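You operate a simulated robot arm through the tools that you are given. There is no shell and no other tool. Be economical: measure what you need, move in short steps, check, and stop when the job is done.

Carry out the task below with a simulated two-armed robot. There is one attempt and no reset: what you move stays moved.

## Task
Fill the yellow tray with the grey cap, the white clip and the bag marked SHORT.
Fine: one part a cell, the cap in the middle cell, the bag in the cell by the blocks; clips are in the teal drawer, close it again.

Only the result counts: the job must be done as asked and must still hold three seconds after the hand-in. Knocking over, shifting, dropping, spilling or breaking anything else fails it. A push-on lid holds only when it is set on centred and level and pressed home; a screw cap is set on level and turned clockwise until tight.

## Robot
Two 7-joint arms with fingered hands on one trunk, on a base that drives. Base frame: it is fixed to the floor where the robot stands at the start and does not move with it; the origin is under the middle of the robot, x ahead of it, y to its left, z up. Readings come in mm, degrees, newtons and seconds.
The left shoulder is at the start at [70, 153, 1228], the right one opposite. With the tool pointing down near the work surface each hand reaches from about 100 to 760 mm from the robot's upright axis, wherever it stands, measured 20 degrees to its own side. Places, roughly: middle cell of the yellow tray [600, -400, 800]; teal block [500, 0, 800]; teal drawer of the goods table [500, -300, 600]; yellow tray cell by the blocks [600, -300, 800]; yellow tray cell by the table end [600, -500, 800]. Payload 3.9 kg a hand.
The tool frame of a hand sits at the grasp point between the pads (the TCP): z along the fingers, y along the line on which they close. The tips reach 30 mm beyond it. Largest opening 104 mm; the body of the gripper starts 35 mm behind the TCP. The gripper is a hand of 4 fingers: y runs from the thumb to the fingers, the wrist lies at [-17, -104, -178] in the tool frame, and closing takes about 1.5 s.
Orientation is that of the tool frame in the base frame, as a unit quaternion [x, y, z, w]. With the fingers straight down and the wrist toward the robot, the tool's x, y and z point along [0, 1, 0], [1, 0, 0] and [0, 0, -1] of the base frame.

## Interface
- The arms move only by the tool servo_tool. It takes "left_commands", "right_commands" or both (then of equal length, played together; a hand with none holds still); each is a list of rows, each a list of 6 numbers: the turn, a rotation vector about the tool's x, y, z in degrees, then the shift along the tool's x, y, z in mm. In form: [[ax, ay, az, x, y, z], ...]. A call has 1 to 8 rows; each row is the pose to reach, as a shift and turn from the pose commanded when the call began, along the tool's axes at that moment. "left_jaw" and "right_jaw" are, for a hand that has rows, the opening, from 0 (shut) to 1 (fully open), set as the call begins (left out, the last holds). Each row takes 0.2 s and may step no farther than 50 mm and 8.6 degrees from the row before; otherwise, or with a gripper value out of range, the whole call is refused. A pose out of reach is approached as far as the arm can. The call stops where the force on the tool passes 40 N (or 10 N more than at its start, if that is more) or the arm is blocked; 0.2 s more then pass. The fingers move at their own pace (about 72 mm/s each) and stop on an object; they squeeze with about 28 N. The grip force told is the motor's: it shows also when the fingers shut on nothing. Time passes only in rows, and 0.2 s behind the last, so rows that repeat a pose let the fingers close. It gives the time, the measured TCP pose, the force on the tool (base axes), the opening and the grip force at its end, in the units of the frame above (readings bear some noise), with the torque about the TCP (base axes, N m) and any sound that the robot's microphone picked up.
- Cameras (640 x 400 px; columns grow to the right, rows downward): "scene" is now at [117.9, -29.9, 1432.4]; the picture's right is [-0.39, -0.92, -0.00], its down [-0.74, 0.32, -0.60] and it looks along [0.55, -0.24, -0.80] (base axes); focal length 242 px, centre (320, 200). "left" rides on the left gripper at [-66, -90, -126] in its tool frame; the picture's right is [-0.78, -0.30, 0.56], its down [0.57, -0.70, 0.43] and it looks along [0.26, 0.65, 0.71] (tool axes); focal length 275 px, centre (320, 200). "right" rides on the right gripper at [66, -90, -126] in its tool frame; the picture's right is [-0.78, 0.30, -0.56], its down [-0.57, -0.70, 0.42] and it looks along [-0.26, 0.65, 0.71] (tool axes); focal length 275 px, centre (320, 200). There is no depth. A picture from a camera that has moved, and an enlarged one, comes with that camera's place and axes in the base frame and with its lens.
- capture(camera): a new picture of that camera. The clock stands still meanwhile.
- move_column(by): slides the trunk up (or, below 0, down) by that many mm; the arms and the scene camera ride with it, the base frame stays. It gives what a move gives, with no picture.
- base_move(legs): drives the robot by 1 to 6 legs, each [ahead, turn to the left] in mm and degrees, along the robot's own axes; the way and the turn of a leg run together, so that a leg with both is an arc; at most 1500 mm and 180 degrees a leg. The arms and the cameras ride along, it lands a little off, and it stops where it bumps. It gives what a move gives.
- set_fingers(index, middle, ring, thumb_bend, thumb_turn, hand): sets how far each is bent, from 0 (flat) to 1 (curled in); at 0.3 the hand is open as for a grip, at 0.7 the pads meet at the TCP. One left out holds its place. A second passes; each finger stops where it meets its share of the squeeze, and holds until it gets a number again. A gripper value or a shape takes the hand back. It gives what a move gives, with no picture; readings hold the bend of each and the force on the fingers (four entries, about 0 where the hand has none), thumb and palm. thumb_turn goes from beside the hand (0) to across from the fingers (1), as for a grip.
- preshape(shape, hand): the hand has 4 fingers and takes this shape, open, in about a second: jaw (thumb against the fingers, like two jaws); tri (thumb and two fingers); tip (a fingertip pinch); poke (one finger out to press); point (the index stretched); flat (the hand flat); cup (the hand cupped); fist (a fist). The gripper value then closes the fingers along that shape, each until it touches; the sizes above hold for jaw. It gives what a move gives, with no picture.
- aim_head(pan, tilt): turns the head with the scene camera to pan (to the left, within 86 degrees either way) and tilt (down, from -29 to 69), counted from straight ahead of the robot. It gives what a move gives.
- enlarge(camera, box): a new picture of the part [left, top, right, bottom] of that camera's present view, enlarged. The clock stands still meanwhile.
- finish_job(): hands the job in; it is judged then, once.

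Go step by step. Nothing tells you exact positions but the pictures and the camera data: compare them with the known pose of the tool, close in by small moves and look again before you grip or let go. The budget is 120 turns and 100 pictures, counting those below and the enlarged ones. Unless the task says otherwise, let go and move clear before handing in, and close with one line.

The tools are called after ">>>" as name(argument=value, ...) on one line, values as JSON. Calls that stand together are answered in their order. servo_tool: Moves the arms, as the interface text tells. Its arguments: {"type":"object","properties":{"left_commands":{"type":"array","items":{"type":"array","items":{"type":"number"}}},"left_jaw":{"type":"number"},"right_commands":{"type":"array","items":{"type":"array","items":{"type":"number"}}},"right_jaw":{"type":"number"}},"required":[]} The other tools are called the same way: move_column (by) slides the trunk up or down; preshape (shape, hand) gives the hand a shape; set_fingers (index, middle, ring, thumb_bend, thumb_turn, hand) moves the fingers one by one; base_move (legs) drives the base; aim_head (pan, tilt) turns the head that bears the scene camera; capture (camera) takes a picture; enlarge (camera, box) takes an enlarged picture of a part of a camera's view; finish_job () hands the job in.

At the start:

```text
t: 0.0
left_eef_pos: [462.7, -0.1, 1035.3]
left_tool_rot: [0.667, 0.734, 0.105, -0.073]
left_wrist_force: [0.7, -0.4, 0.1]
left_wrist_torque: [0.06, 0.01, 0.0]
left_width: 103.7
left_finger_force: 0.0
left_shape: jaw
left_bend: [0.3, 0.3, 0.3, 0.3, 0.97]
left_finger forces: [0.1, 0.0, 0.0, 0.0, 0.1, 0.1]
right_eef_pos: [353.9, -492.5, 1119.0]
right_tool_rot: [0.705, 0.709, -0.001, 0.0]
right_wrist_force: [0.5, 0.2, 0.0]
right_wrist_torque: [0.01, 0.0, 0.0]
right_width: 103.6
right_finger_force: 0.1
right_shape: jaw
right_bend: [0.3, 0.3, 0.3, 0.3, 0.97]
right_finger forces: [0.1, 0.1, 0.1, 0.0, 0.1, 0.1]
trunk travel left (down, up): [-681.0, 259.0]
robot x, y, heading: [4.5, 0.5, 0.0]
head pan, tilt: [-23.2, 53.2]
```

scene: 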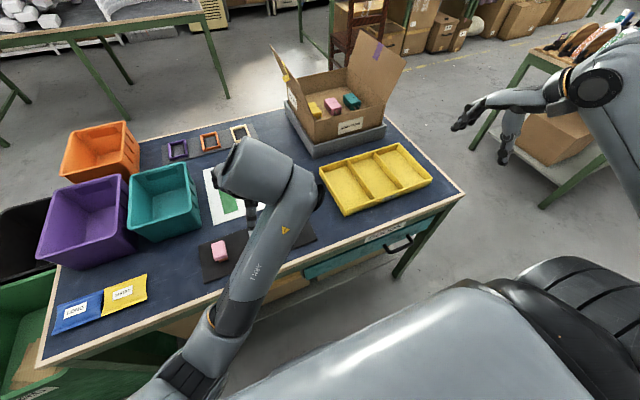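
right: 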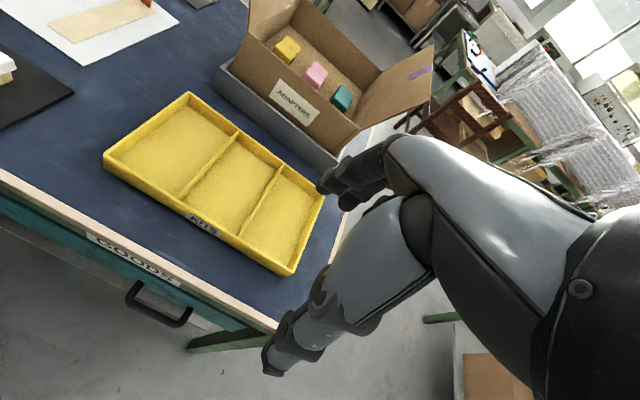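
left: 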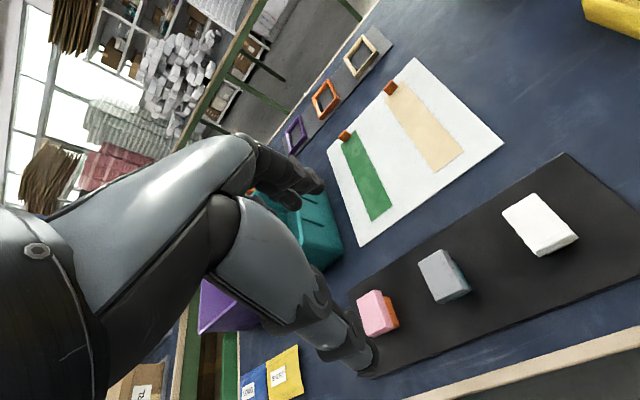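

I see a goods table with bins, blocks on a mat, a yellow tray and a labelled drawer; the left arm hides part of it. I look around with the head first to find the caps, the SHORT bag and the drawer.

>>> enlarge(camera="left", box=[220, 180, 640, 400])

>>> enlarge(camera="scene", box=[30, 100, 280, 360])

>>> aim_head(pan=30, tilt=45)

>>> capture(camera="scene")

```text
1.52 times, centred on (430, 290) of left
camera zoom: at [376.0, -103.0, 1133.2], right [-0.2, -0.63, -0.75], down [-0.74, 0.6, -0.31], along [0.64, 0.49, -0.59], focal length 420 px, centre (152, 63)
```

zoom: 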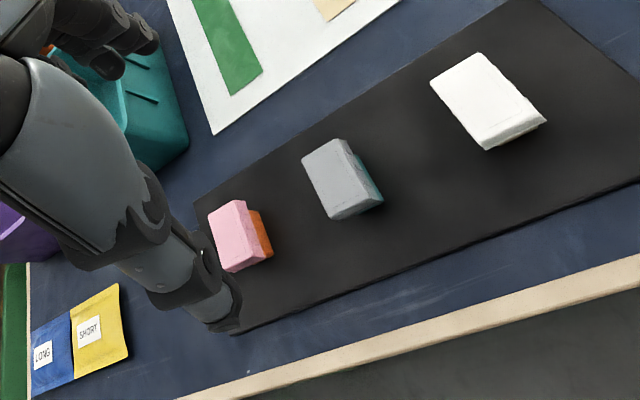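

```text
1.54 times, centred on (155, 230) of scene
camera zoom: at [117.9, -29.9, 1432.4], right [-0.39, -0.92, 0.0], down [-0.74, 0.32, -0.6], along [0.55, -0.24, -0.8], focal length 372 px, centre (574, 154)
```

zoom: 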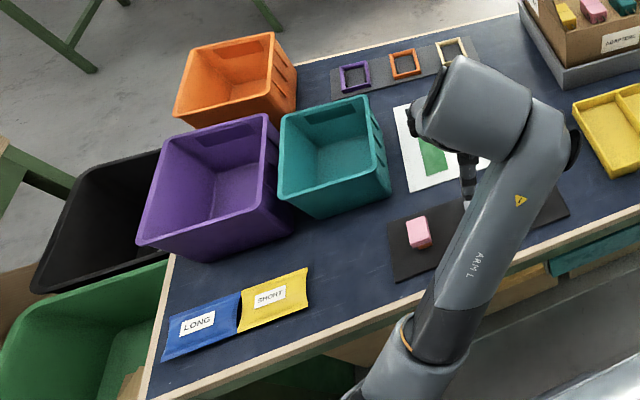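

```text
t: 1.2
left_eef_pos: [464.5, -0.3, 1034.2]
left_tool_rot: [0.666, 0.735, 0.107, -0.073]
left_wrist_force: [-0.4, 0.5, 0.4]
left_wrist_torque: [-0.03, -0.01, -0.03]
left_width: 104.1
left_finger_force: 0.0
left_shape: jaw
left_bend: [0.3, 0.3, 0.3, 0.3, 0.97]
left_finger forces: [0.0, 0.0, 0.1, 0.1, 0.0, 0.0]
right_eef_pos: [353.5, -493.2, 1118.4]
right_tool_rot: [0.706, 0.708, 0.0, 0.001]
right_wrist_force: [0.2, -0.9, 0.5]
right_wrist_torque: [-0.01, 0.01, 0.01]
right_width: 103.6
right_finger_force: 0.0
right_shape: jaw
right_bend: [0.3, 0.3, 0.3, 0.3, 0.97]
right_finger forces: [0.0, 0.0, 0.1, 0.1, 0.0, 0.0]
trunk travel left (down, up): [-681.0, 259.0]
robot x, y, heading: [1.0, 3.3, 0.0]
head pan, tilt: [30.0, 45.0]
```

```text
94 pictures are left
camera scene: at [120.4, 39.8, 1443.4], right [0.5, -0.87, 0.0], down [-0.61, -0.35, -0.71], along [0.61, 0.35, -0.71], focal length 242 px, centre (320, 200)
```

scene: 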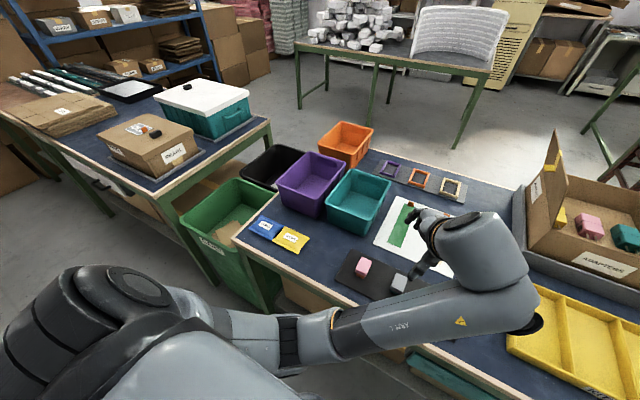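

The grey piece seems to be a cap sitting on the teal block on the black mat, and the SHORT bag is the yellow pouch. I look closer at the drawer front and the blocks.

>>> enlarge(camera="left", box=[380, 220, 520, 330])

>>> enlarge(camera="right", box=[0, 180, 320, 380])

>>> aim_head(pan=-35, tilt=60)

>>> capture(camera="scene")

```text
3.64 times, centred on (450, 275) of left
camera zoom: at [376.5, -102.5, 1132.6], right [-0.2, -0.63, -0.75], down [-0.74, 0.6, -0.31], along [0.64, 0.49, -0.59], focal length 1001 px, centre (-153, -73)
```

zoom: 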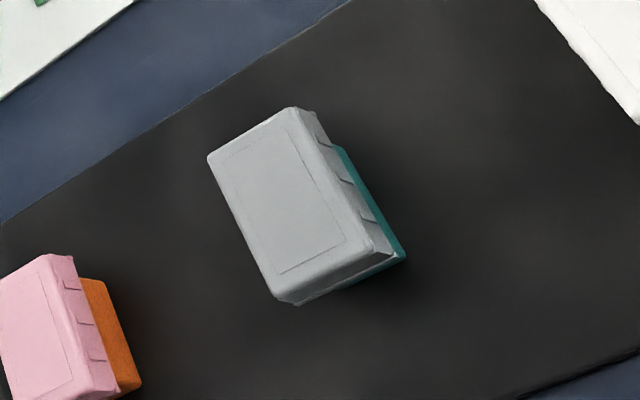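

```text
2.00 times, centred on (160, 280) of right
camera zoom: at [262.2, -427.3, 1244.0], right [0.3, -0.77, 0.56], down [-0.7, -0.58, -0.42], along [0.65, -0.26, -0.71], focal length 551 px, centre (640, 40)
```

zoom: 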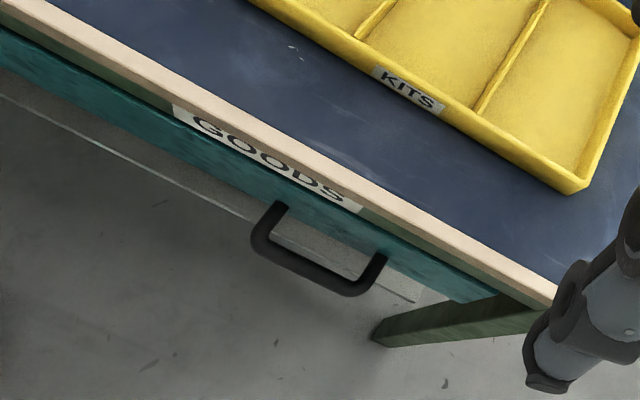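

```text
t: 2.6
left_eef_pos: [463.2, -0.8, 1034.3]
left_tool_rot: [0.666, 0.735, 0.107, -0.073]
left_wrist_force: [0.1, -0.7, -0.2]
left_wrist_torque: [-0.03, -0.02, 0.01]
left_width: 103.7
left_finger_force: 0.1
left_shape: jaw
left_bend: [0.3, 0.3, 0.3, 0.3, 0.97]
left_finger forces: [0.0, 0.0, 0.1, 0.0, 0.0, 0.0]
right_eef_pos: [353.0, -493.2, 1118.2]
right_tool_rot: [0.705, 0.709, 0.0, 0.0]
right_wrist_force: [0.0, 0.4, 0.3]
right_wrist_torque: [0.01, 0.0, 0.0]
right_width: 103.6
right_finger_force: 0.0
right_shape: jaw
right_bend: [0.3, 0.3, 0.3, 0.3, 0.97]
right_finger forces: [0.0, 0.0, 0.0, 0.0, 0.1, 0.0]
trunk travel left (down, up): [-681.0, 259.0]
robot x, y, heading: [-1.1, 1.6, 0.2]
head pan, tilt: [-35.0, 60.0]
```

```text
91 pictures are left
camera scene: at [104.6, -39.0, 1424.0], right [-0.57, -0.82, 0.0], down [-0.71, 0.5, -0.5], along [0.41, -0.29, -0.87], focal length 242 px, centre (320, 200)
```

scene: 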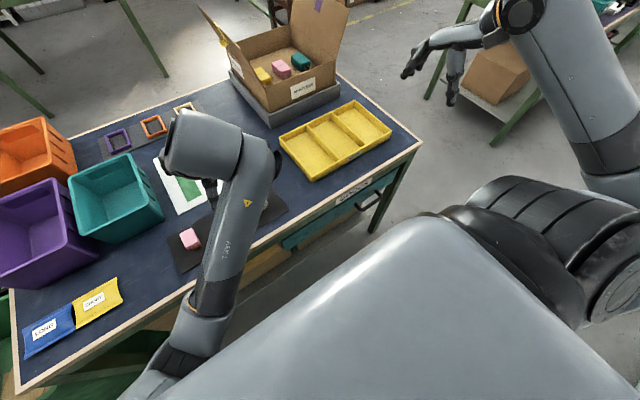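

Tray, cap (about x 474, y 4) and bag (about 471, 353) are located roughly. I lower the left hand beside the blocks with its present tilt to get a side view of the capped teal block.

>>> servo_tool(left_commands=[[0, 0, 0, -32, -12, 18], [0, 0, 0, -64, -24, 36], [0, 0, 0, -96, -36, 54], [0, 0, 0, -128, -49, 72]])

>>> capture(camera="left")

>>> capture(camera="scene")

```text
t: 3.4
left_eef_pos: [455.3, -25.2, 913.9]
left_tool_rot: [0.645, 0.736, 0.166, -0.121]
left_wrist_force: [0.4, 0.1, 0.3]
left_wrist_torque: [0.01, -0.01, -0.01]
left_width: 103.8
left_finger_force: 0.1
left_shape: jaw
left_bend: [0.3, 0.3, 0.3, 0.3, 0.97]
left_finger forces: [0.1, 0.0, 0.1, 0.1, 0.0, 0.0]
right_eef_pos: [355.3, -493.4, 1117.1]
right_tool_rot: [0.706, 0.709, 0.0, 0.001]
right_wrist_force: [0.3, 0.3, 0.5]
right_wrist_torque: [0.02, 0.01, -0.01]
right_width: 103.9
right_finger_force: 0.0
right_shape: jaw
right_bend: [0.3, 0.3, 0.3, 0.3, 0.97]
right_finger forces: [0.0, 0.1, 0.0, 0.0, 0.0, 0.0]
trunk travel left (down, up): [-681.0, 259.0]
robot x, y, heading: [3.5, -0.3, 0.3]
head pan, tilt: [-35.0, 60.0]
stopped in row 4 (left hand): the arm was blocked; the commanded pose is now the measured one
```

```text
90 pictures are left
camera left: at [369.9, -144.7, 994.2], right [-0.16, -0.52, -0.84], down [-0.76, 0.61, -0.23], along [0.63, 0.6, -0.49], focal length 275 px, centre (320, 200)
```

left: 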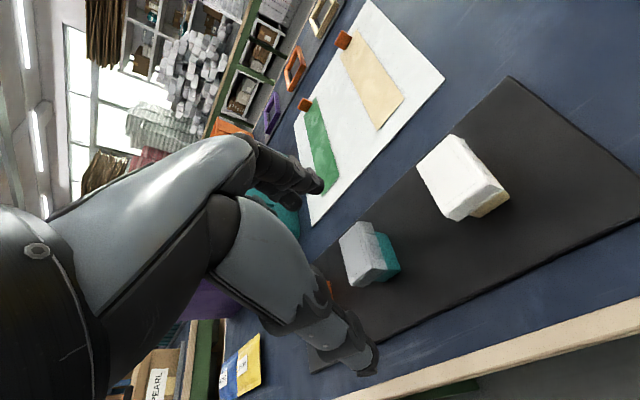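

```text
89 pictures are left
camera scene: at [104.6, -39.5, 1424.0], right [-0.57, -0.82, 0.0], down [-0.71, 0.5, -0.5], along [0.41, -0.29, -0.87], focal length 242 px, centre (320, 200)
```

scene: 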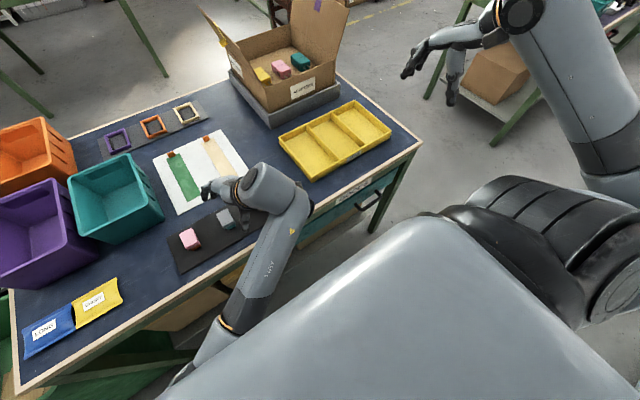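

The motion stopped early with no force on the hand, likely a limit. I zoom on the teal block from this lower view.

>>> enlarge(camera="left", box=[320, 120, 520, 300])

>>> enlarge(camera="scene", box=[140, 120, 320, 280])

```text
2.22 times, centred on (420, 210) of left
camera zoom: at [369.9, -144.7, 994.2], right [-0.16, -0.52, -0.84], down [-0.76, 0.61, -0.23], along [0.63, 0.6, -0.49], focal length 612 px, centre (98, 178)
```

zoom: 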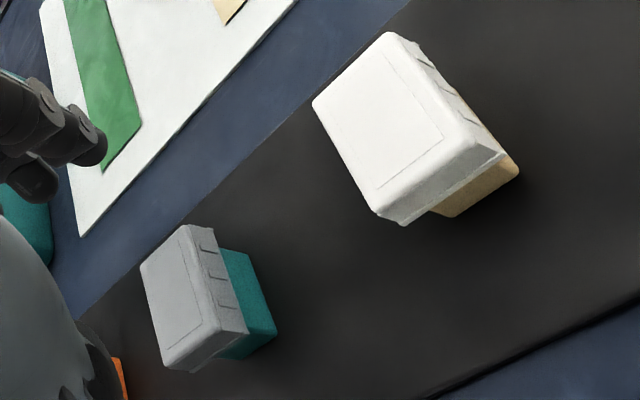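

```text
2.50 times, centred on (230, 200) of scene
camera zoom: at [104.6, -39.5, 1424.0], right [-0.57, -0.82, 0.0], down [-0.71, 0.5, -0.5], along [0.41, -0.29, -0.87], focal length 604 px, centre (545, 200)
```

zoom: 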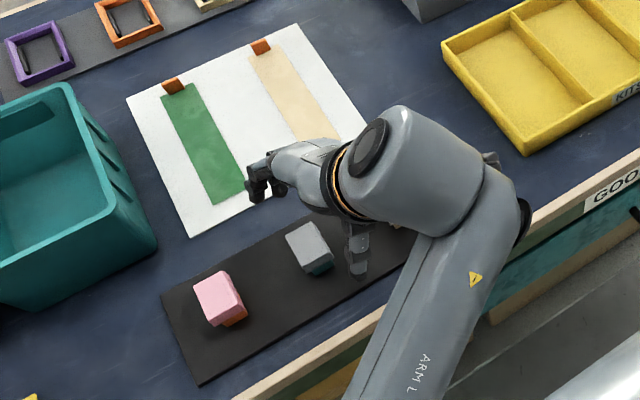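

The grey cap overhangs the teal block slightly; its top is around z 838, centre about (478, 9). I straighten the left hand to point down above it.

>>> servo_tool(left_commands=[[1.2, -7.8, 2.5, 11, 9, 0], [2.5, -15.6, 5, 22, 18, 0], [3.7, -23.4, 7.4, 34, 28, 0], [3.7, -23.4, 7.4, 34, 28, 0]])

>>> capture(camera="left")

>>> aim_head(pan=0, tilt=60)

>>> capture(camera="scene")

```text
t: 4.4
left_eef_pos: [480.1, 7.7, 928.7]
left_tool_rot: [0.707, 0.707, -0.001, 0.002]
left_wrist_force: [0.8, 0.0, 0.6]
left_wrist_torque: [0.0, 0.04, 0.01]
left_width: 103.8
left_finger_force: 0.0
left_shape: jaw
left_bend: [0.3, 0.3, 0.3, 0.3, 0.97]
left_finger forces: [0.0, 0.0, 0.0, 0.1, 0.0, 0.0]
right_eef_pos: [353.8, -494.1, 1118.2]
right_tool_rot: [0.706, 0.709, 0.0, 0.0]
right_wrist_force: [-0.3, 0.4, 0.1]
right_wrist_torque: [0.0, -0.01, -0.01]
right_width: 103.6
right_finger_force: 0.0
right_shape: jaw
right_bend: [0.3, 0.3, 0.3, 0.3, 0.97]
right_finger forces: [0.0, 0.0, 0.0, 0.1, 0.0, 0.0]
trunk travel left (down, up): [-681.0, 259.0]
robot x, y, heading: [-2.3, -2.0, 0.1]
head pan, tilt: [-35.0, 60.0]
```

```text
86 pictures are left
camera left: at [388.5, -56.9, 1054.0], right [-0.3, -0.78, -0.55], down [-0.7, 0.57, -0.43], along [0.65, 0.26, -0.71], focal length 275 px, centre (320, 200)
```

left: 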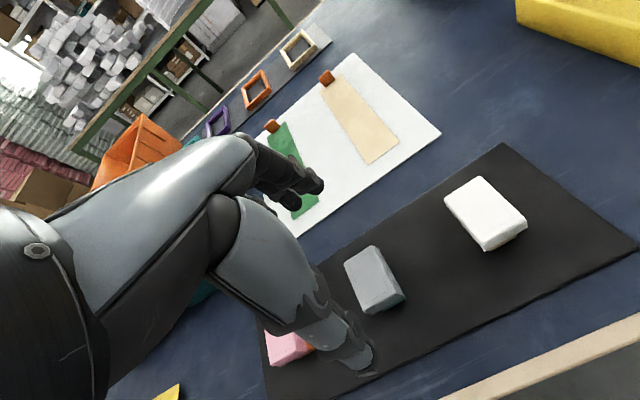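

```text
t: 5.5
left_eef_pos: [478.5, 8.5, 928.9]
left_tool_rot: [0.707, 0.707, 0.0, 0.001]
left_wrist_force: [0.3, 0.7, 0.3]
left_wrist_torque: [0.02, 0.02, -0.01]
left_width: 103.9
left_finger_force: 0.0
left_shape: jaw
left_bend: [0.3, 0.3, 0.3, 0.3, 0.97]
left_finger forces: [0.1, 0.0, 0.0, 0.0, 0.1, 0.0]
right_eef_pos: [353.2, -494.3, 1119.5]
right_tool_rot: [0.706, 0.708, 0.0, 0.0]
right_wrist_force: [0.4, -0.1, -0.2]
right_wrist_torque: [-0.04, -0.02, 0.01]
right_width: 103.5
right_finger_force: 0.0
right_shape: jaw
right_bend: [0.3, 0.3, 0.3, 0.3, 0.97]
right_finger forces: [0.0, 0.0, 0.1, 0.0, 0.0, 0.1]
trunk travel left (down, up): [-681.0, 259.0]
robot x, y, heading: [1.8, 1.8, -0.2]
head pan, tilt: [0.0, 60.0]
```

```text
85 pictures are left
camera scene: at [116.5, -0.8, 1424.0], right [0.0, -1.0, 0.0], down [-0.87, 0.0, -0.5], along [0.5, 0.0, -0.87], focal length 242 px, centre (320, 200)
```

scene: 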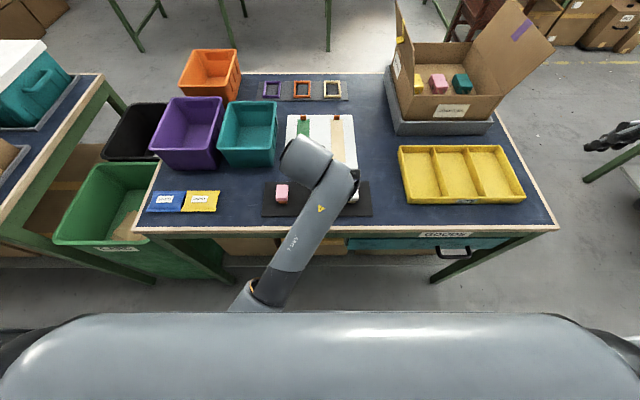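

The cap top centre computes to about (481, 6); the hand is above it. I descend to straddle the cap, then look.

>>> servo_tool(left_commands=[[0, 0, 0, -2, 2, 30], [0, 0, 0, -2, 2, 60], [0, 0, 0, -2, 2, 75]])

>>> capture(camera="left")

```text
t: 6.2
left_eef_pos: [482.0, 6.5, 851.4]
left_tool_rot: [0.708, 0.707, 0.0, 0.002]
left_wrist_force: [-0.7, -0.5, -0.3]
left_wrist_torque: [-0.01, 0.0, -0.04]
left_width: 103.9
left_finger_force: 0.0
left_shape: jaw
left_bend: [0.3, 0.3, 0.3, 0.3, 0.97]
left_finger forces: [0.0, 0.1, 0.0, 0.1, 0.0, 0.0]
right_eef_pos: [353.5, -492.7, 1118.8]
right_tool_rot: [0.705, 0.709, 0.0, 0.0]
right_wrist_force: [-0.2, -1.0, 0.2]
right_wrist_torque: [0.02, 0.02, -0.01]
right_width: 103.6
right_finger_force: 0.1
right_shape: jaw
right_bend: [0.3, 0.3, 0.3, 0.3, 0.97]
right_finger forces: [0.0, 0.1, 0.1, 0.0, 0.0, 0.0]
trunk travel left (down, up): [-681.0, 259.0]
robot x, y, heading: [2.8, -2.8, -0.1]
head pan, tilt: [0.0, 60.0]
```

```text
84 pictures are left
camera left: at [390.0, -58.6, 977.6], right [-0.3, -0.78, -0.56], down [-0.7, 0.57, -0.43], along [0.65, 0.26, -0.71], focal length 275 px, centre (320, 200)
```

left: 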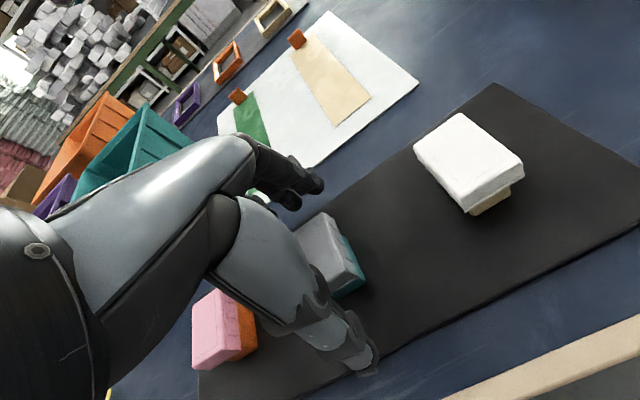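

The cap sits between the fingers. I go down 9 mm more and close.

>>> servo_tool(left_commands=[[0, 0, 0, 0, 0, 9]])

>>> servo_tool(left_commands=[[0, 0, 0, 0, 0, 0], [0, 0, 0, 0, 0, 0], [0, 0, 0, 0, 0, 0], [0, 0, 0, 0, 0, 0], [0, 0, 0, 0, 0, 0], [0, 0, 0, 0, 0, 0], [0, 0, 0, 0, 0, 0]], left_jaw=0)

>>> capture(camera="left")

```text
t: 6.7
left_eef_pos: [480.3, 6.0, 844.0]
left_tool_rot: [0.707, 0.708, -0.001, 0.001]
left_wrist_force: [-0.4, -0.1, 0.8]
left_wrist_torque: [0.0, -0.02, -0.01]
left_width: 103.7
left_finger_force: 0.0
left_shape: jaw
left_bend: [0.3, 0.3, 0.3, 0.3, 0.97]
left_finger forces: [0.0, 0.0, 0.1, 0.0, 0.0, 0.1]
right_eef_pos: [352.7, -493.4, 1118.3]
right_tool_rot: [0.706, 0.709, 0.0, 0.0]
right_wrist_force: [-0.6, 0.1, 0.5]
right_wrist_torque: [-0.01, 0.01, -0.01]
right_width: 103.8
right_finger_force: 0.1
right_shape: jaw
right_bend: [0.3, 0.3, 0.3, 0.3, 0.97]
right_finger forces: [0.0, 0.0, 0.1, 0.0, 0.0, 0.0]
trunk travel left (down, up): [-681.0, 259.0]
robot x, y, heading: [0.1, 4.3, -0.2]
head pan, tilt: [0.0, 60.0]
```

```text
t: 8.2
left_eef_pos: [480.4, 6.3, 843.4]
left_tool_rot: [0.707, 0.707, 0.0, 0.0]
left_wrist_force: [-1.2, -0.1, -3.7]
left_wrist_torque: [-0.02, -0.02, 0.02]
left_width: 33.9
left_finger_force: 28.1
left_shape: jaw
left_bend: [0.74, 0.53, 0.57, 0.74, 1.0]
left_finger forces: [14.1, 8.0, 0.0, 0.0, 23.8, 0.1]
right_eef_pos: [354.2, -492.4, 1119.0]
right_tool_rot: [0.705, 0.709, 0.0, 0.0]
right_wrist_force: [0.5, -0.1, 0.3]
right_wrist_torque: [-0.01, 0.0, -0.02]
right_width: 103.8
right_finger_force: 0.0
right_shape: jaw
right_bend: [0.3, 0.3, 0.3, 0.3, 0.97]
right_finger forces: [0.1, 0.1, 0.0, 0.1, 0.1, 0.1]
trunk travel left (down, up): [-681.0, 259.0]
robot x, y, heading: [-0.2, 2.9, 0.2]
head pan, tilt: [0.0, 60.0]
```

```text
83 pictures are left
camera left: at [389.5, -58.9, 968.9], right [-0.3, -0.78, -0.56], down [-0.7, 0.57, -0.43], along [0.65, 0.26, -0.71], focal length 275 px, centre (320, 200)
```

left: 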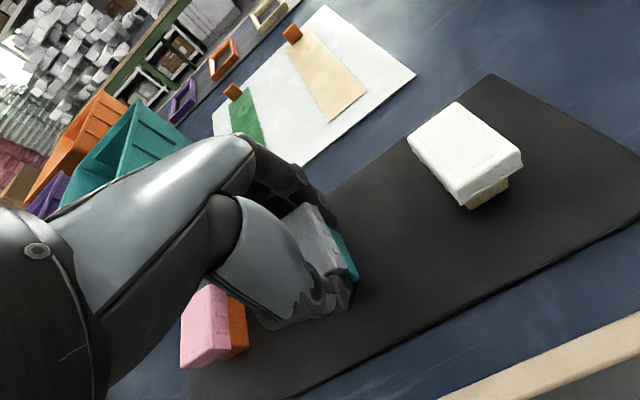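

The fingers hold something at cap height. I zoom in to check that they grip the cap and not the block.

>>> enlarge(camera="left", box=[250, 170, 390, 320])

```text
2.67 times, centred on (320, 245) of left
camera zoom: at [389.5, -58.9, 968.9], right [-0.3, -0.78, -0.56], down [-0.7, 0.57, -0.43], along [0.65, 0.26, -0.71], focal length 734 px, centre (320, 80)
```

zoom: 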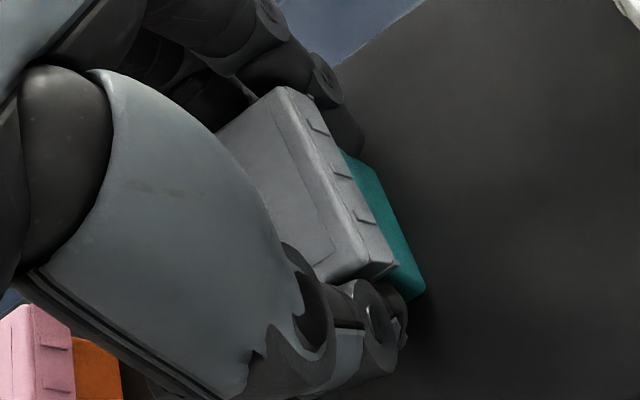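

The fingers hold the cap sides, tips near the block. I lift 6 mm and look whether the block stays.

>>> servo_tool(left_commands=[[0, 0, 0, 0, 0, -3], [0, 0, 0, 0, 0, -6]])

>>> enlarge(camera="left", box=[250, 170, 390, 320])

```text
t: 8.8
left_eef_pos: [479.5, 7.4, 844.8]
left_tool_rot: [0.708, 0.707, -0.003, -0.004]
left_wrist_force: [-2.8, -5.5, -29.3]
left_wrist_torque: [-0.08, -0.01, -0.11]
left_width: 31.4
left_finger_force: 28.6
left_shape: jaw
left_bend: [0.74, 0.53, 0.57, 0.74, 1.0]
left_finger forces: [12.6, 7.0, 0.0, 0.0, 22.5, 0.0]
right_eef_pos: [355.0, -493.7, 1117.6]
right_tool_rot: [0.706, 0.708, -0.001, -0.002]
right_wrist_force: [0.3, -0.2, 1.0]
right_wrist_torque: [0.0, 0.0, 0.0]
right_width: 103.6
right_finger_force: 0.0
right_shape: jaw
right_bend: [0.3, 0.3, 0.3, 0.3, 0.97]
right_finger forces: [0.0, 0.1, 0.0, 0.0, 0.0, 0.1]
trunk travel left (down, up): [-681.0, 259.0]
robot x, y, heading: [0.5, -1.2, -0.0]
head pan, tilt: [0.0, 60.0]
```

```text
2.67 times, centred on (320, 245) of left
camera zoom: at [390.7, -58.6, 971.7], right [-0.3, -0.78, -0.55], down [-0.7, 0.57, -0.42], along [0.64, 0.26, -0.72], focal length 734 px, centre (320, 80)
```

zoom: 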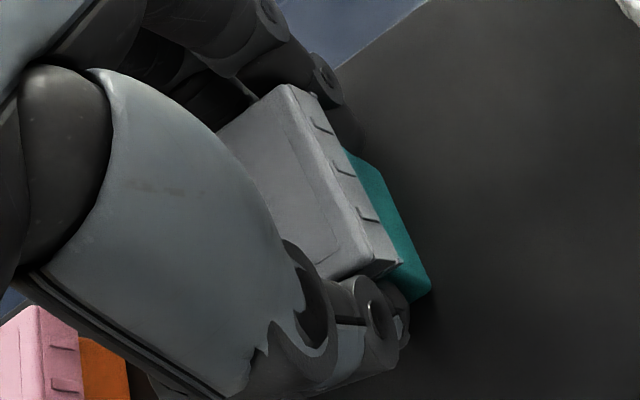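

The block stays put and the cap resists with about 29 N, so the block is anchored. I pull on gradually.

>>> servo_tool(left_commands=[[0, 0, 0, 0, 0, -3], [0, 0, 0, 0, 0, -6]])

>>> enlarge(camera="left", box=[250, 170, 390, 320])

```text
t: 9.4
left_eef_pos: [480.9, 7.8, 852.5]
left_tool_rot: [0.707, 0.707, 0.001, -0.006]
left_wrist_force: [-4.0, -6.2, -29.7]
left_wrist_torque: [-0.12, -0.03, -0.06]
left_width: 30.7
left_finger_force: 28.2
left_shape: jaw
left_bend: [0.74, 0.53, 0.57, 0.73, 0.99]
left_finger forces: [12.5, 6.8, 0.0, 0.1, 24.1, 0.0]
right_eef_pos: [354.7, -494.5, 1116.1]
right_tool_rot: [0.705, 0.709, 0.0, -0.001]
right_wrist_force: [-0.9, 0.5, 0.4]
right_wrist_torque: [0.0, 0.0, 0.03]
right_width: 103.7
right_finger_force: 0.2
right_shape: jaw
right_bend: [0.3, 0.3, 0.3, 0.3, 0.97]
right_finger forces: [0.0, 0.0, 0.1, 0.1, 0.0, 0.1]
trunk travel left (down, up): [-681.0, 259.0]
robot x, y, heading: [-0.7, -0.2, -0.1]
head pan, tilt: [0.0, 60.0]
```

```text
2.67 times, centred on (320, 245) of left
camera zoom: at [390.5, -58.0, 977.5], right [-0.3, -0.77, -0.56], down [-0.7, 0.58, -0.41], along [0.64, 0.27, -0.72], focal length 734 px, centre (320, 80)
```

zoom: 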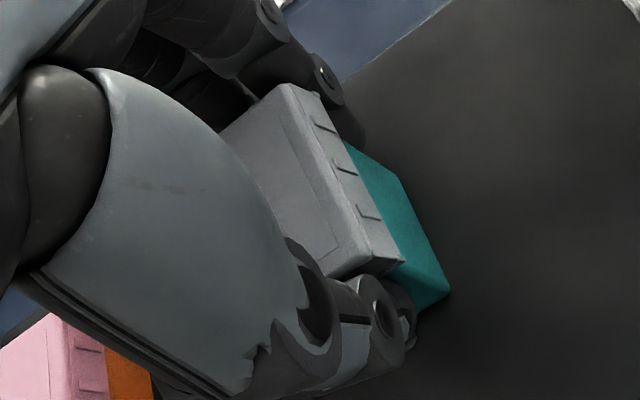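

The cap is sliding up with the hand and the block stays down. I keep pulling.

>>> servo_tool(left_commands=[[0, 0, 0, 0, 0, -4], [0, 0, 0, 0, 0, -8], [0, 0, 0, 0, 0, -12]])

>>> capture(camera="left")

```text
t: 10.2
left_eef_pos: [478.4, 14.1, 861.9]
left_tool_rot: [0.708, 0.706, 0.01, -0.011]
left_wrist_force: [-4.9, -10.5, -21.0]
left_wrist_torque: [-0.1, 0.05, 0.08]
left_width: 28.9
left_finger_force: 28.0
left_shape: jaw
left_bend: [0.73, 0.59, 0.57, 0.74, 0.97]
left_finger forces: [15.0, 2.2, 0.1, 0.0, 21.9, 0.0]
right_eef_pos: [355.0, -495.3, 1117.0]
right_tool_rot: [0.705, 0.709, 0.0, 0.0]
right_wrist_force: [-0.7, -0.2, -0.8]
right_wrist_torque: [-0.01, 0.01, 0.01]
right_width: 103.9
right_finger_force: 0.1
right_shape: jaw
right_bend: [0.3, 0.3, 0.3, 0.3, 0.97]
right_finger forces: [0.0, 0.0, 0.1, 0.0, 0.0, 0.0]
trunk travel left (down, up): [-681.0, 259.0]
robot x, y, heading: [3.2, -1.5, 0.1]
head pan, tilt: [0.0, 60.0]
```

```text
79 pictures are left
camera left: at [388.6, -54.5, 984.8], right [-0.3, -0.76, -0.58], down [-0.7, 0.59, -0.41], along [0.65, 0.28, -0.71], focal length 275 px, centre (320, 200)
```

left: 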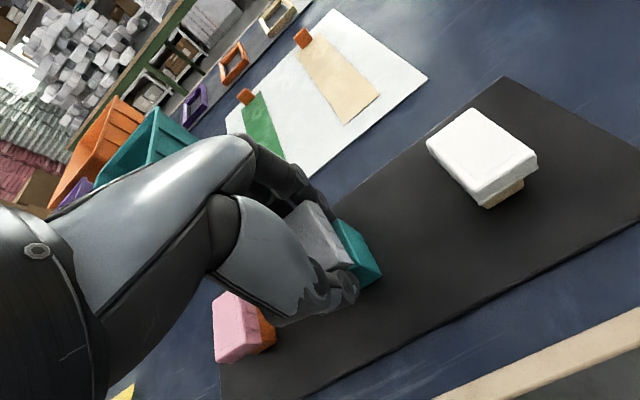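

>>> enlarge(camera="left", box=[260, 170, 400, 320])

```text
2.67 times, centred on (330, 245) of left
camera zoom: at [388.6, -54.5, 984.8], right [-0.3, -0.76, -0.58], down [-0.7, 0.59, -0.41], along [0.65, 0.28, -0.71], focal length 734 px, centre (293, 80)
```

zoom: 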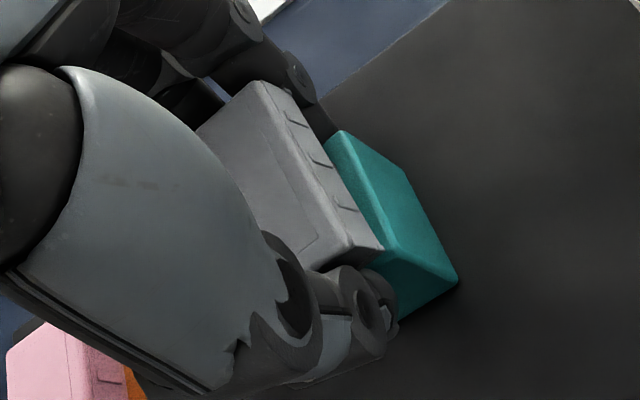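

The cap is nearly off and displaced toward +y, the block still upright. I keep lifting.

>>> servo_tool(left_commands=[[0, 0, 0, 0, 0, -5], [0, 0, 0, 0, 0, -10], [0, 0, 0, 0, 0, -15], [0, 0, 0, 0, 0, -20]])

>>> capture(camera="left")

```text
t: 11.4
left_eef_pos: [475.9, 28.6, 873.5]
left_tool_rot: [0.708, 0.705, 0.021, -0.027]
left_wrist_force: [0.1, 0.4, 0.1]
left_wrist_torque: [0.0, 0.04, 0.01]
left_width: 27.7
left_finger_force: 28.0
left_shape: jaw
left_bend: [0.76, 0.74, 0.57, 0.81, 1.0]
left_finger forces: [19.1, 0.0, 0.0, 0.1, 19.7, 0.1]
right_eef_pos: [353.8, -492.7, 1118.5]
right_tool_rot: [0.705, 0.709, -0.001, 0.001]
right_wrist_force: [0.3, -0.2, 0.2]
right_wrist_torque: [0.01, 0.01, 0.02]
right_width: 103.5
right_finger_force: 0.0
right_shape: jaw
right_bend: [0.3, 0.3, 0.3, 0.3, 0.97]
right_finger forces: [0.1, 0.1, 0.0, 0.0, 0.1, 0.1]
trunk travel left (down, up): [-681.0, 259.0]
robot x, y, heading: [-1.3, -0.2, 0.2]
head pan, tilt: [0.0, 60.0]
stopped in row 4 (left hand): the arm was blocked; the commanded pose is now the measured one
```

```text
77 pictures are left
camera left: at [385.8, -45.1, 993.9], right [-0.3, -0.73, -0.61], down [-0.7, 0.6, -0.38], along [0.64, 0.31, -0.7], focal length 275 px, centre (320, 200)
```

left: 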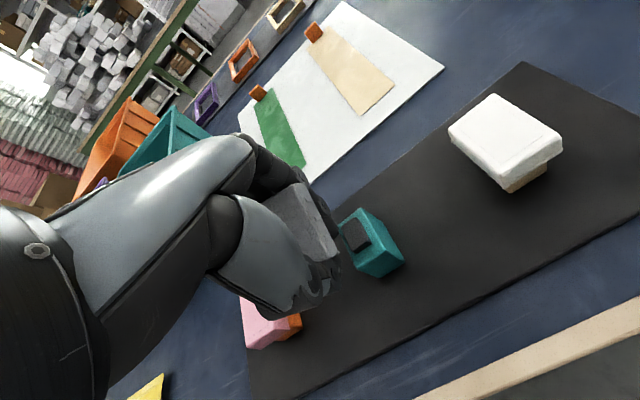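

The cap is off and in the hand; the block stayed. I lift clear and look at the grip.

>>> servo_tool(left_commands=[[0, 0, 0, 0, 0, -40], [0, 0, 0, 0, 0, -80], [0, 0, 0, 0, 0, -120]])

>>> capture(camera="left")

>>> capture(camera="scene")

```text
t: 12.3
left_eef_pos: [470.8, 68.5, 948.6]
left_tool_rot: [0.7, 0.704, 0.077, -0.092]
left_wrist_force: [0.0, 0.4, -0.2]
left_wrist_torque: [-0.01, -0.02, -0.01]
left_width: 27.8
left_finger_force: 27.8
left_shape: jaw
left_bend: [0.76, 0.74, 0.57, 0.81, 1.0]
left_finger forces: [19.1, 0.0, 0.0, 0.0, 19.6, 0.0]
right_eef_pos: [352.6, -492.6, 1118.2]
right_tool_rot: [0.706, 0.709, 0.001, 0.0]
right_wrist_force: [-0.1, -0.3, 0.8]
right_wrist_torque: [0.0, -0.01, 0.02]
right_width: 103.4
right_finger_force: 0.0
right_shape: jaw
right_bend: [0.3, 0.3, 0.3, 0.3, 0.97]
right_finger forces: [0.1, 0.0, 0.0, 0.0, 0.1, 0.1]
trunk travel left (down, up): [-681.0, 259.0]
robot x, y, heading: [-1.1, -2.8, -0.2]
head pan, tilt: [0.0, 60.0]
stopped in row 3 (left hand): the arm was blocked; the commanded pose is now the measured one
```

```text
76 pictures are left
camera left: at [383.5, -25.6, 1056.2], right [-0.31, -0.63, -0.72], down [-0.71, 0.65, -0.26], along [0.63, 0.43, -0.64], focal length 275 px, centre (320, 200)
```

left: 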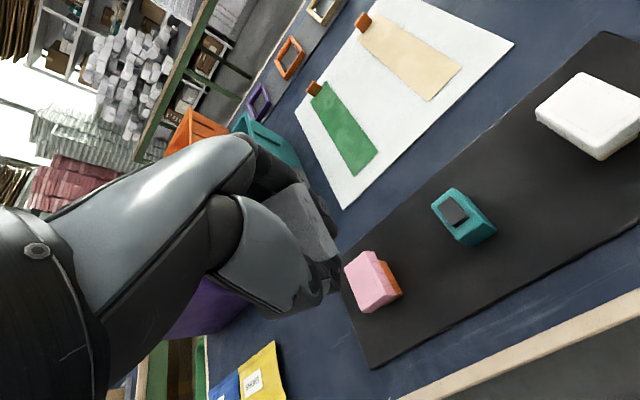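

```text
75 pictures are left
camera scene: at [116.6, -0.7, 1423.9], right [0.0, -1.0, 0.0], down [-0.87, 0.0, -0.5], along [0.5, 0.0, -0.87], focal length 242 px, centre (320, 200)
```

scene: 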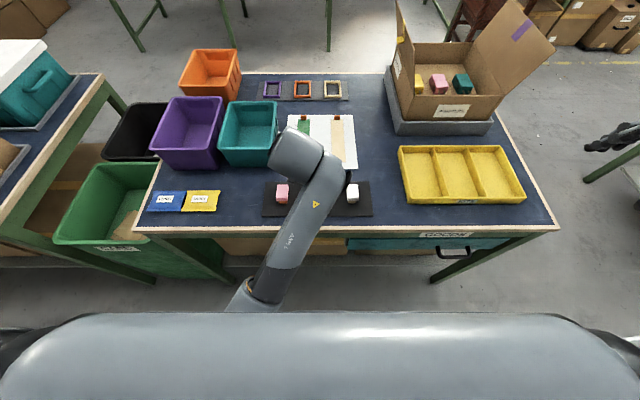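

The cap is held between index and thumb. I raise the trunk to give the left arm room and check the grip closely.

>>> move_column(by=120)

>>> enlarge(camera="left", box=[220, 150, 380, 330])

```text
t: 13.8
left_eef_pos: [471.0, 68.0, 1067.6]
left_tool_rot: [0.7, 0.704, 0.075, -0.091]
left_wrist_force: [0.2, 0.2, 1.0]
left_wrist_torque: [0.02, 0.03, 0.01]
left_width: 28.0
left_finger_force: 27.5
left_shape: jaw
left_bend: [0.76, 0.74, 0.57, 0.81, 1.0]
left_finger forces: [19.1, 0.0, 0.0, 0.0, 19.6, 0.0]
right_eef_pos: [353.6, -493.6, 1238.0]
right_tool_rot: [0.706, 0.708, 0.0, 0.0]
right_wrist_force: [0.0, -0.9, 0.1]
right_wrist_torque: [-0.04, 0.01, -0.02]
right_width: 103.5
right_finger_force: 0.1
right_shape: jaw
right_bend: [0.3, 0.3, 0.3, 0.3, 0.97]
right_finger forces: [0.0, 0.0, 0.1, 0.1, 0.1, 0.0]
trunk travel left (down, up): [-801.0, 139.0]
robot x, y, heading: [2.4, -2.1, -0.2]
head pan, tilt: [0.0, 60.0]
```

```text
2.22 times, centred on (300, 240) of left
camera zoom: at [383.5, -25.9, 1176.3], right [-0.31, -0.63, -0.72], down [-0.71, 0.65, -0.26], along [0.63, 0.43, -0.64], focal length 612 px, centre (364, 111)
```

zoom: 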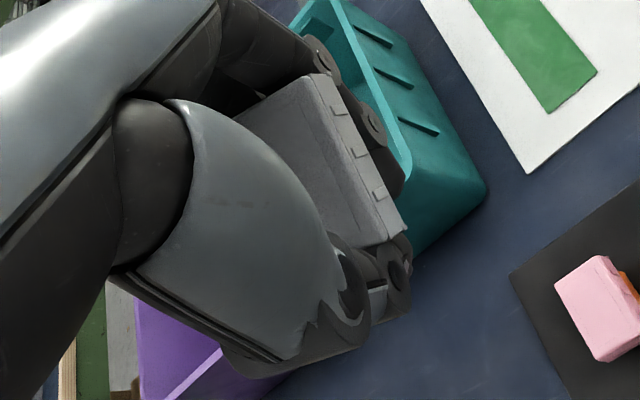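

The cap sits firmly. I turn the base to the right so that the left hand comes over the tray.

>>> base_move(legs=[[0, -48]])

>>> aim_head(pan=5, tilt=60)

>>> capture(camera="scene")

>>> capture(camera="left")

```text
t: 16.4
left_eef_pos: [365.6, -304.2, 1069.0]
left_tool_rot: [0.926, 0.359, 0.106, -0.052]
left_wrist_force: [-0.5, 1.1, 0.0]
left_wrist_torque: [-0.01, -0.02, -0.01]
left_width: 27.8
left_finger_force: 27.9
left_shape: jaw
left_bend: [0.76, 0.74, 0.57, 0.81, 1.0]
left_finger forces: [19.0, 0.0, 0.0, 0.1, 19.5, 0.0]
right_eef_pos: [-130.8, -592.3, 1238.7]
right_tool_rot: [0.933, 0.36, 0.0, 0.0]
right_wrist_force: [0.7, -0.1, -0.3]
right_wrist_torque: [0.0, 0.01, -0.01]
right_width: 103.8
right_finger_force: 0.0
right_shape: jaw
right_bend: [0.3, 0.3, 0.3, 0.3, 0.97]
right_finger forces: [0.0, 0.0, 0.0, 0.0, 0.0, 0.0]
trunk travel left (down, up): [-801.0, 139.0]
robot x, y, heading: [0.5, -3.3, -48.3]
head pan, tilt: [0.0, 60.0]
```

```text
t: 17.0
left_eef_pos: [365.8, -303.5, 1069.5]
left_tool_rot: [0.926, 0.359, 0.107, -0.053]
left_wrist_force: [0.2, 0.6, -0.3]
left_wrist_torque: [0.01, -0.01, 0.01]
left_width: 27.9
left_finger_force: 28.3
left_shape: jaw
left_bend: [0.76, 0.74, 0.57, 0.81, 1.0]
left_finger forces: [19.0, 0.1, 0.0, 0.1, 19.5, 0.0]
right_eef_pos: [-131.4, -592.7, 1238.6]
right_tool_rot: [0.933, 0.36, 0.0, 0.0]
right_wrist_force: [0.6, 0.4, -0.1]
right_wrist_torque: [-0.01, -0.04, -0.02]
right_width: 103.9
right_finger_force: 0.0
right_shape: jaw
right_bend: [0.3, 0.3, 0.3, 0.3, 0.97]
right_finger forces: [0.0, 0.0, 0.0, 0.0, 0.0, 0.1]
trunk travel left (down, up): [-801.0, 139.0]
robot x, y, heading: [-1.8, -2.7, -48.2]
head pan, tilt: [5.0, 60.0]
```

```text
73 pictures are left
camera scene: at [81.8, -83.4, 1544.0], right [-0.68, -0.73, 0.0], down [-0.63, 0.59, -0.5], along [0.37, -0.34, -0.87], focal length 242 px, centre (320, 200)
```

scene: 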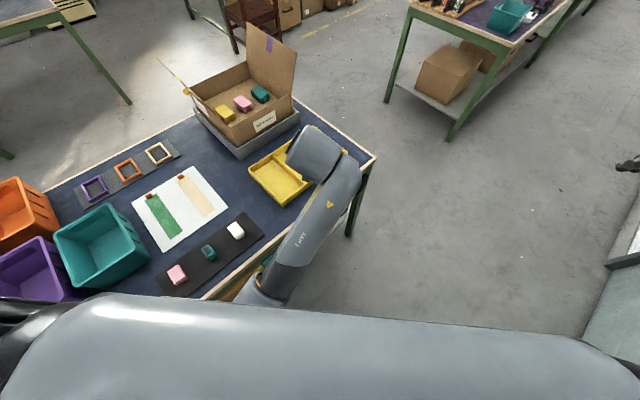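

```text
72 pictures are left
camera left: at [236.7, -302.2, 1176.1], right [-0.67, -0.19, -0.72], down [0.01, 0.96, -0.26], along [0.74, -0.18, -0.64], focal length 275 px, centre (320, 200)
```

left: 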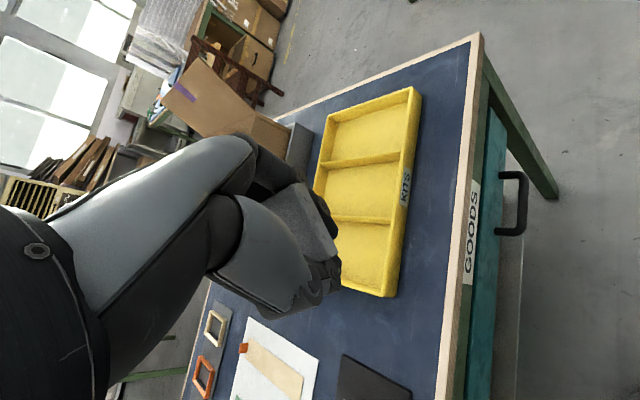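

The left hand is now beside the tray. I move it over the middle cell (about x 563, y -421) while straightening it to close along the cell's long side.

>>> servo_tool(left_commands=[[0.75, -2.2, -7.9, 8, 37, 13], [1.5, -4.5, -15.8, 16, 74, 26], [2.25, -6.7, -23.7, 24, 110, 39], [3, -8.9, -31.6, 33, 147, 52], [3.75, -11.2, -39.5, 41, 184, 65], [4.5, -13.4, -47.4, 49, 221, 78], [4.5, -13.4, -47.4, 49, 221, 78]])

>>> capture(camera="left")

>>> capture(camera="scene")

```text
t: 17.9
left_eef_pos: [528.2, -321.6, 1015.4]
left_tool_rot: [0.805, 0.581, 0.116, -0.038]
left_wrist_force: [0.4, 0.2, -0.5]
left_wrist_torque: [0.01, 0.04, -0.01]
left_width: 27.5
left_finger_force: 28.3
left_shape: jaw
left_bend: [0.76, 0.74, 0.57, 0.81, 1.0]
left_finger forces: [19.0, 0.1, 0.0, 0.0, 19.6, 0.0]
right_eef_pos: [-128.6, -592.6, 1239.3]
right_tool_rot: [0.933, 0.36, 0.0, -0.001]
right_wrist_force: [0.4, 0.2, 0.1]
right_wrist_torque: [0.0, 0.02, -0.01]
right_width: 103.6
right_finger_force: 0.1
right_shape: jaw
right_bend: [0.3, 0.3, 0.3, 0.3, 0.97]
right_finger forces: [0.0, 0.0, 0.0, 0.0, 0.1, 0.0]
trunk travel left (down, up): [-801.0, 139.0]
robot x, y, heading: [1.9, -2.8, -48.1]
head pan, tilt: [5.0, 60.0]
stopped in row 4 (left hand): the arm was blocked; the commanded pose is now the measured one
```

```text
71 pictures are left
camera left: at [405.1, -378.2, 1113.9], right [-0.43, -0.51, -0.74], down [-0.43, 0.84, -0.33], along [0.79, 0.18, -0.58], focal length 275 px, centre (320, 200)
```

left: 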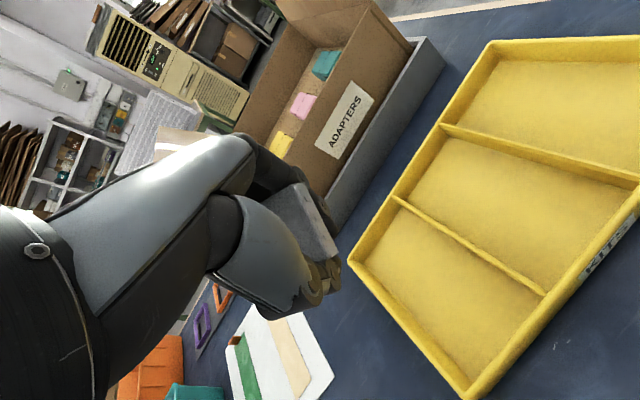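

```text
70 pictures are left
camera scene: at [83.6, -84.5, 1543.8], right [-0.68, -0.73, 0.0], down [-0.63, 0.59, -0.5], along [0.37, -0.34, -0.87], focal length 242 px, centre (320, 200)
```

scene: 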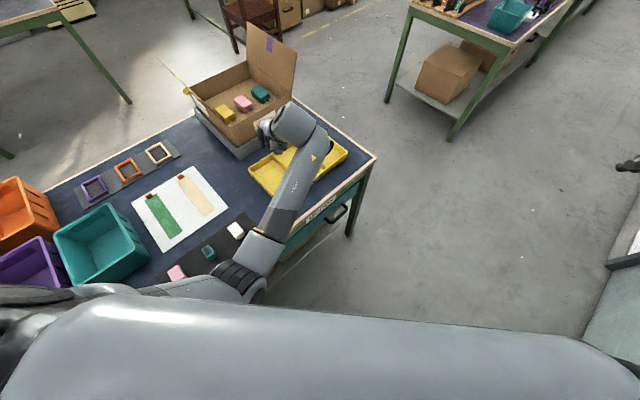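

The arm reached a joint limit at this height, but the yaw is already good (19° off). I lower and straighten the tilt while moving over the middle cell.

>>> servo_tool(left_commands=[[0.5, -1.7, 0, -18, 10, 30], [1, -3.4, 0, -36, 20, 60], [2, -6.7, 0, -60, 32, 75], [3.2, -10, 0, -84, 44, 86], [4.26, -13.4, 0, -108, 56, 97], [4.26, -13.4, 0, -108, 56, 97]])

>>> capture(camera="left")

```text
t: 19.3
left_eef_pos: [560.5, -420.4, 899.1]
left_tool_rot: [0.811, 0.585, 0.0, 0.002]
left_wrist_force: [0.1, 0.7, 0.3]
left_wrist_torque: [-0.02, 0.0, 0.01]
left_width: 27.7
left_finger_force: 28.4
left_shape: jaw
left_bend: [0.76, 0.74, 0.57, 0.81, 1.0]
left_finger forces: [18.7, 0.0, 0.1, 0.1, 19.3, 0.1]
right_eef_pos: [-130.4, -592.3, 1238.5]
right_tool_rot: [0.933, 0.36, 0.0, 0.001]
right_wrist_force: [0.4, -0.4, -0.5]
right_wrist_torque: [-0.01, -0.02, 0.03]
right_width: 103.8
right_finger_force: 0.1
right_shape: jaw
right_bend: [0.3, 0.3, 0.3, 0.3, 0.97]
right_finger forces: [0.1, 0.0, 0.0, 0.0, 0.0, 0.1]
trunk travel left (down, up): [-801.0, 139.0]
robot x, y, heading: [-1.0, -2.5, -47.8]
head pan, tilt: [5.0, 60.0]
```

```text
69 pictures are left
camera left: at [453.6, -453.4, 1023.9], right [-0.53, -0.64, -0.56], down [-0.48, 0.76, -0.43], along [0.7, 0.04, -0.71], focal length 275 px, centre (320, 200)
```

left: 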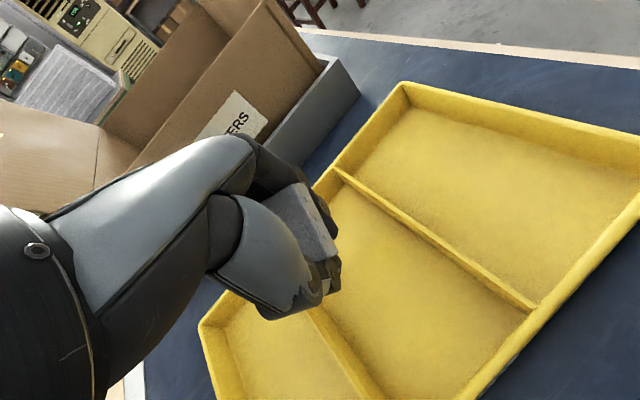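

The middle cell spans y -478 to -373 and the cap is over it. I lower toward the floor of the cell.

>>> servo_tool(left_commands=[[0, 0, 0, -3, 5, 25], [0, 0, 0, -3, 5, 45], [0, 0, 0, -3, 5, 54]])

>>> servo_tool(left_commands=[[0, 0, 0, 0, 0, 4], [0, 0, 0, 0, 0, 7]])

>>> capture(camera="left")

```text
t: 20.1
left_eef_pos: [565.1, -424.6, 847.0]
left_tool_rot: [0.811, 0.585, 0.001, 0.001]
left_wrist_force: [-0.5, -0.9, -0.5]
left_wrist_torque: [0.03, 0.03, 0.01]
left_width: 27.6
left_finger_force: 27.6
left_shape: jaw
left_bend: [0.76, 0.74, 0.57, 0.81, 1.0]
left_finger forces: [18.8, 0.0, 0.1, 0.0, 19.3, 0.0]
right_eef_pos: [-130.0, -593.1, 1238.1]
right_tool_rot: [0.933, 0.36, 0.0, 0.0]
right_wrist_force: [0.5, -0.2, -0.2]
right_wrist_torque: [-0.02, 0.02, -0.03]
right_width: 103.5
right_finger_force: 0.0
right_shape: jaw
right_bend: [0.3, 0.3, 0.3, 0.3, 0.97]
right_finger forces: [0.1, 0.0, 0.1, 0.1, 0.1, 0.1]
trunk travel left (down, up): [-801.0, 139.0]
robot x, y, heading: [1.0, 2.3, -48.0]
head pan, tilt: [5.0, 60.0]
```

```text
t: 20.7
left_eef_pos: [565.7, -424.0, 841.3]
left_tool_rot: [0.811, 0.585, 0.0, 0.001]
left_wrist_force: [0.0, 0.0, 0.1]
left_wrist_torque: [0.01, 0.01, -0.03]
left_width: 27.9
left_finger_force: 28.2
left_shape: jaw
left_bend: [0.76, 0.74, 0.57, 0.81, 1.0]
left_finger forces: [18.8, 0.0, 0.0, 0.0, 19.3, 0.0]
right_eef_pos: [-130.5, -592.4, 1237.8]
right_tool_rot: [0.933, 0.36, 0.001, 0.0]
right_wrist_force: [-0.5, -0.3, -0.2]
right_wrist_torque: [0.0, 0.0, 0.01]
right_width: 104.0
right_finger_force: 0.1
right_shape: jaw
right_bend: [0.3, 0.3, 0.3, 0.3, 0.97]
right_finger forces: [0.1, 0.1, 0.1, 0.0, 0.0, 0.0]
trunk travel left (down, up): [-801.0, 139.0]
robot x, y, heading: [-1.5, 2.9, -47.8]
head pan, tilt: [5.0, 60.0]
```

```text
68 pictures are left
camera left: at [457.8, -458.4, 965.1], right [-0.53, -0.64, -0.56], down [-0.48, 0.76, -0.43], along [0.7, 0.05, -0.71], focal length 275 px, centre (320, 200)
```

left: 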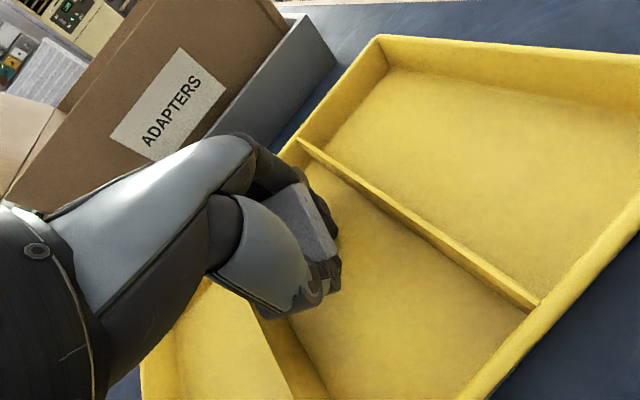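

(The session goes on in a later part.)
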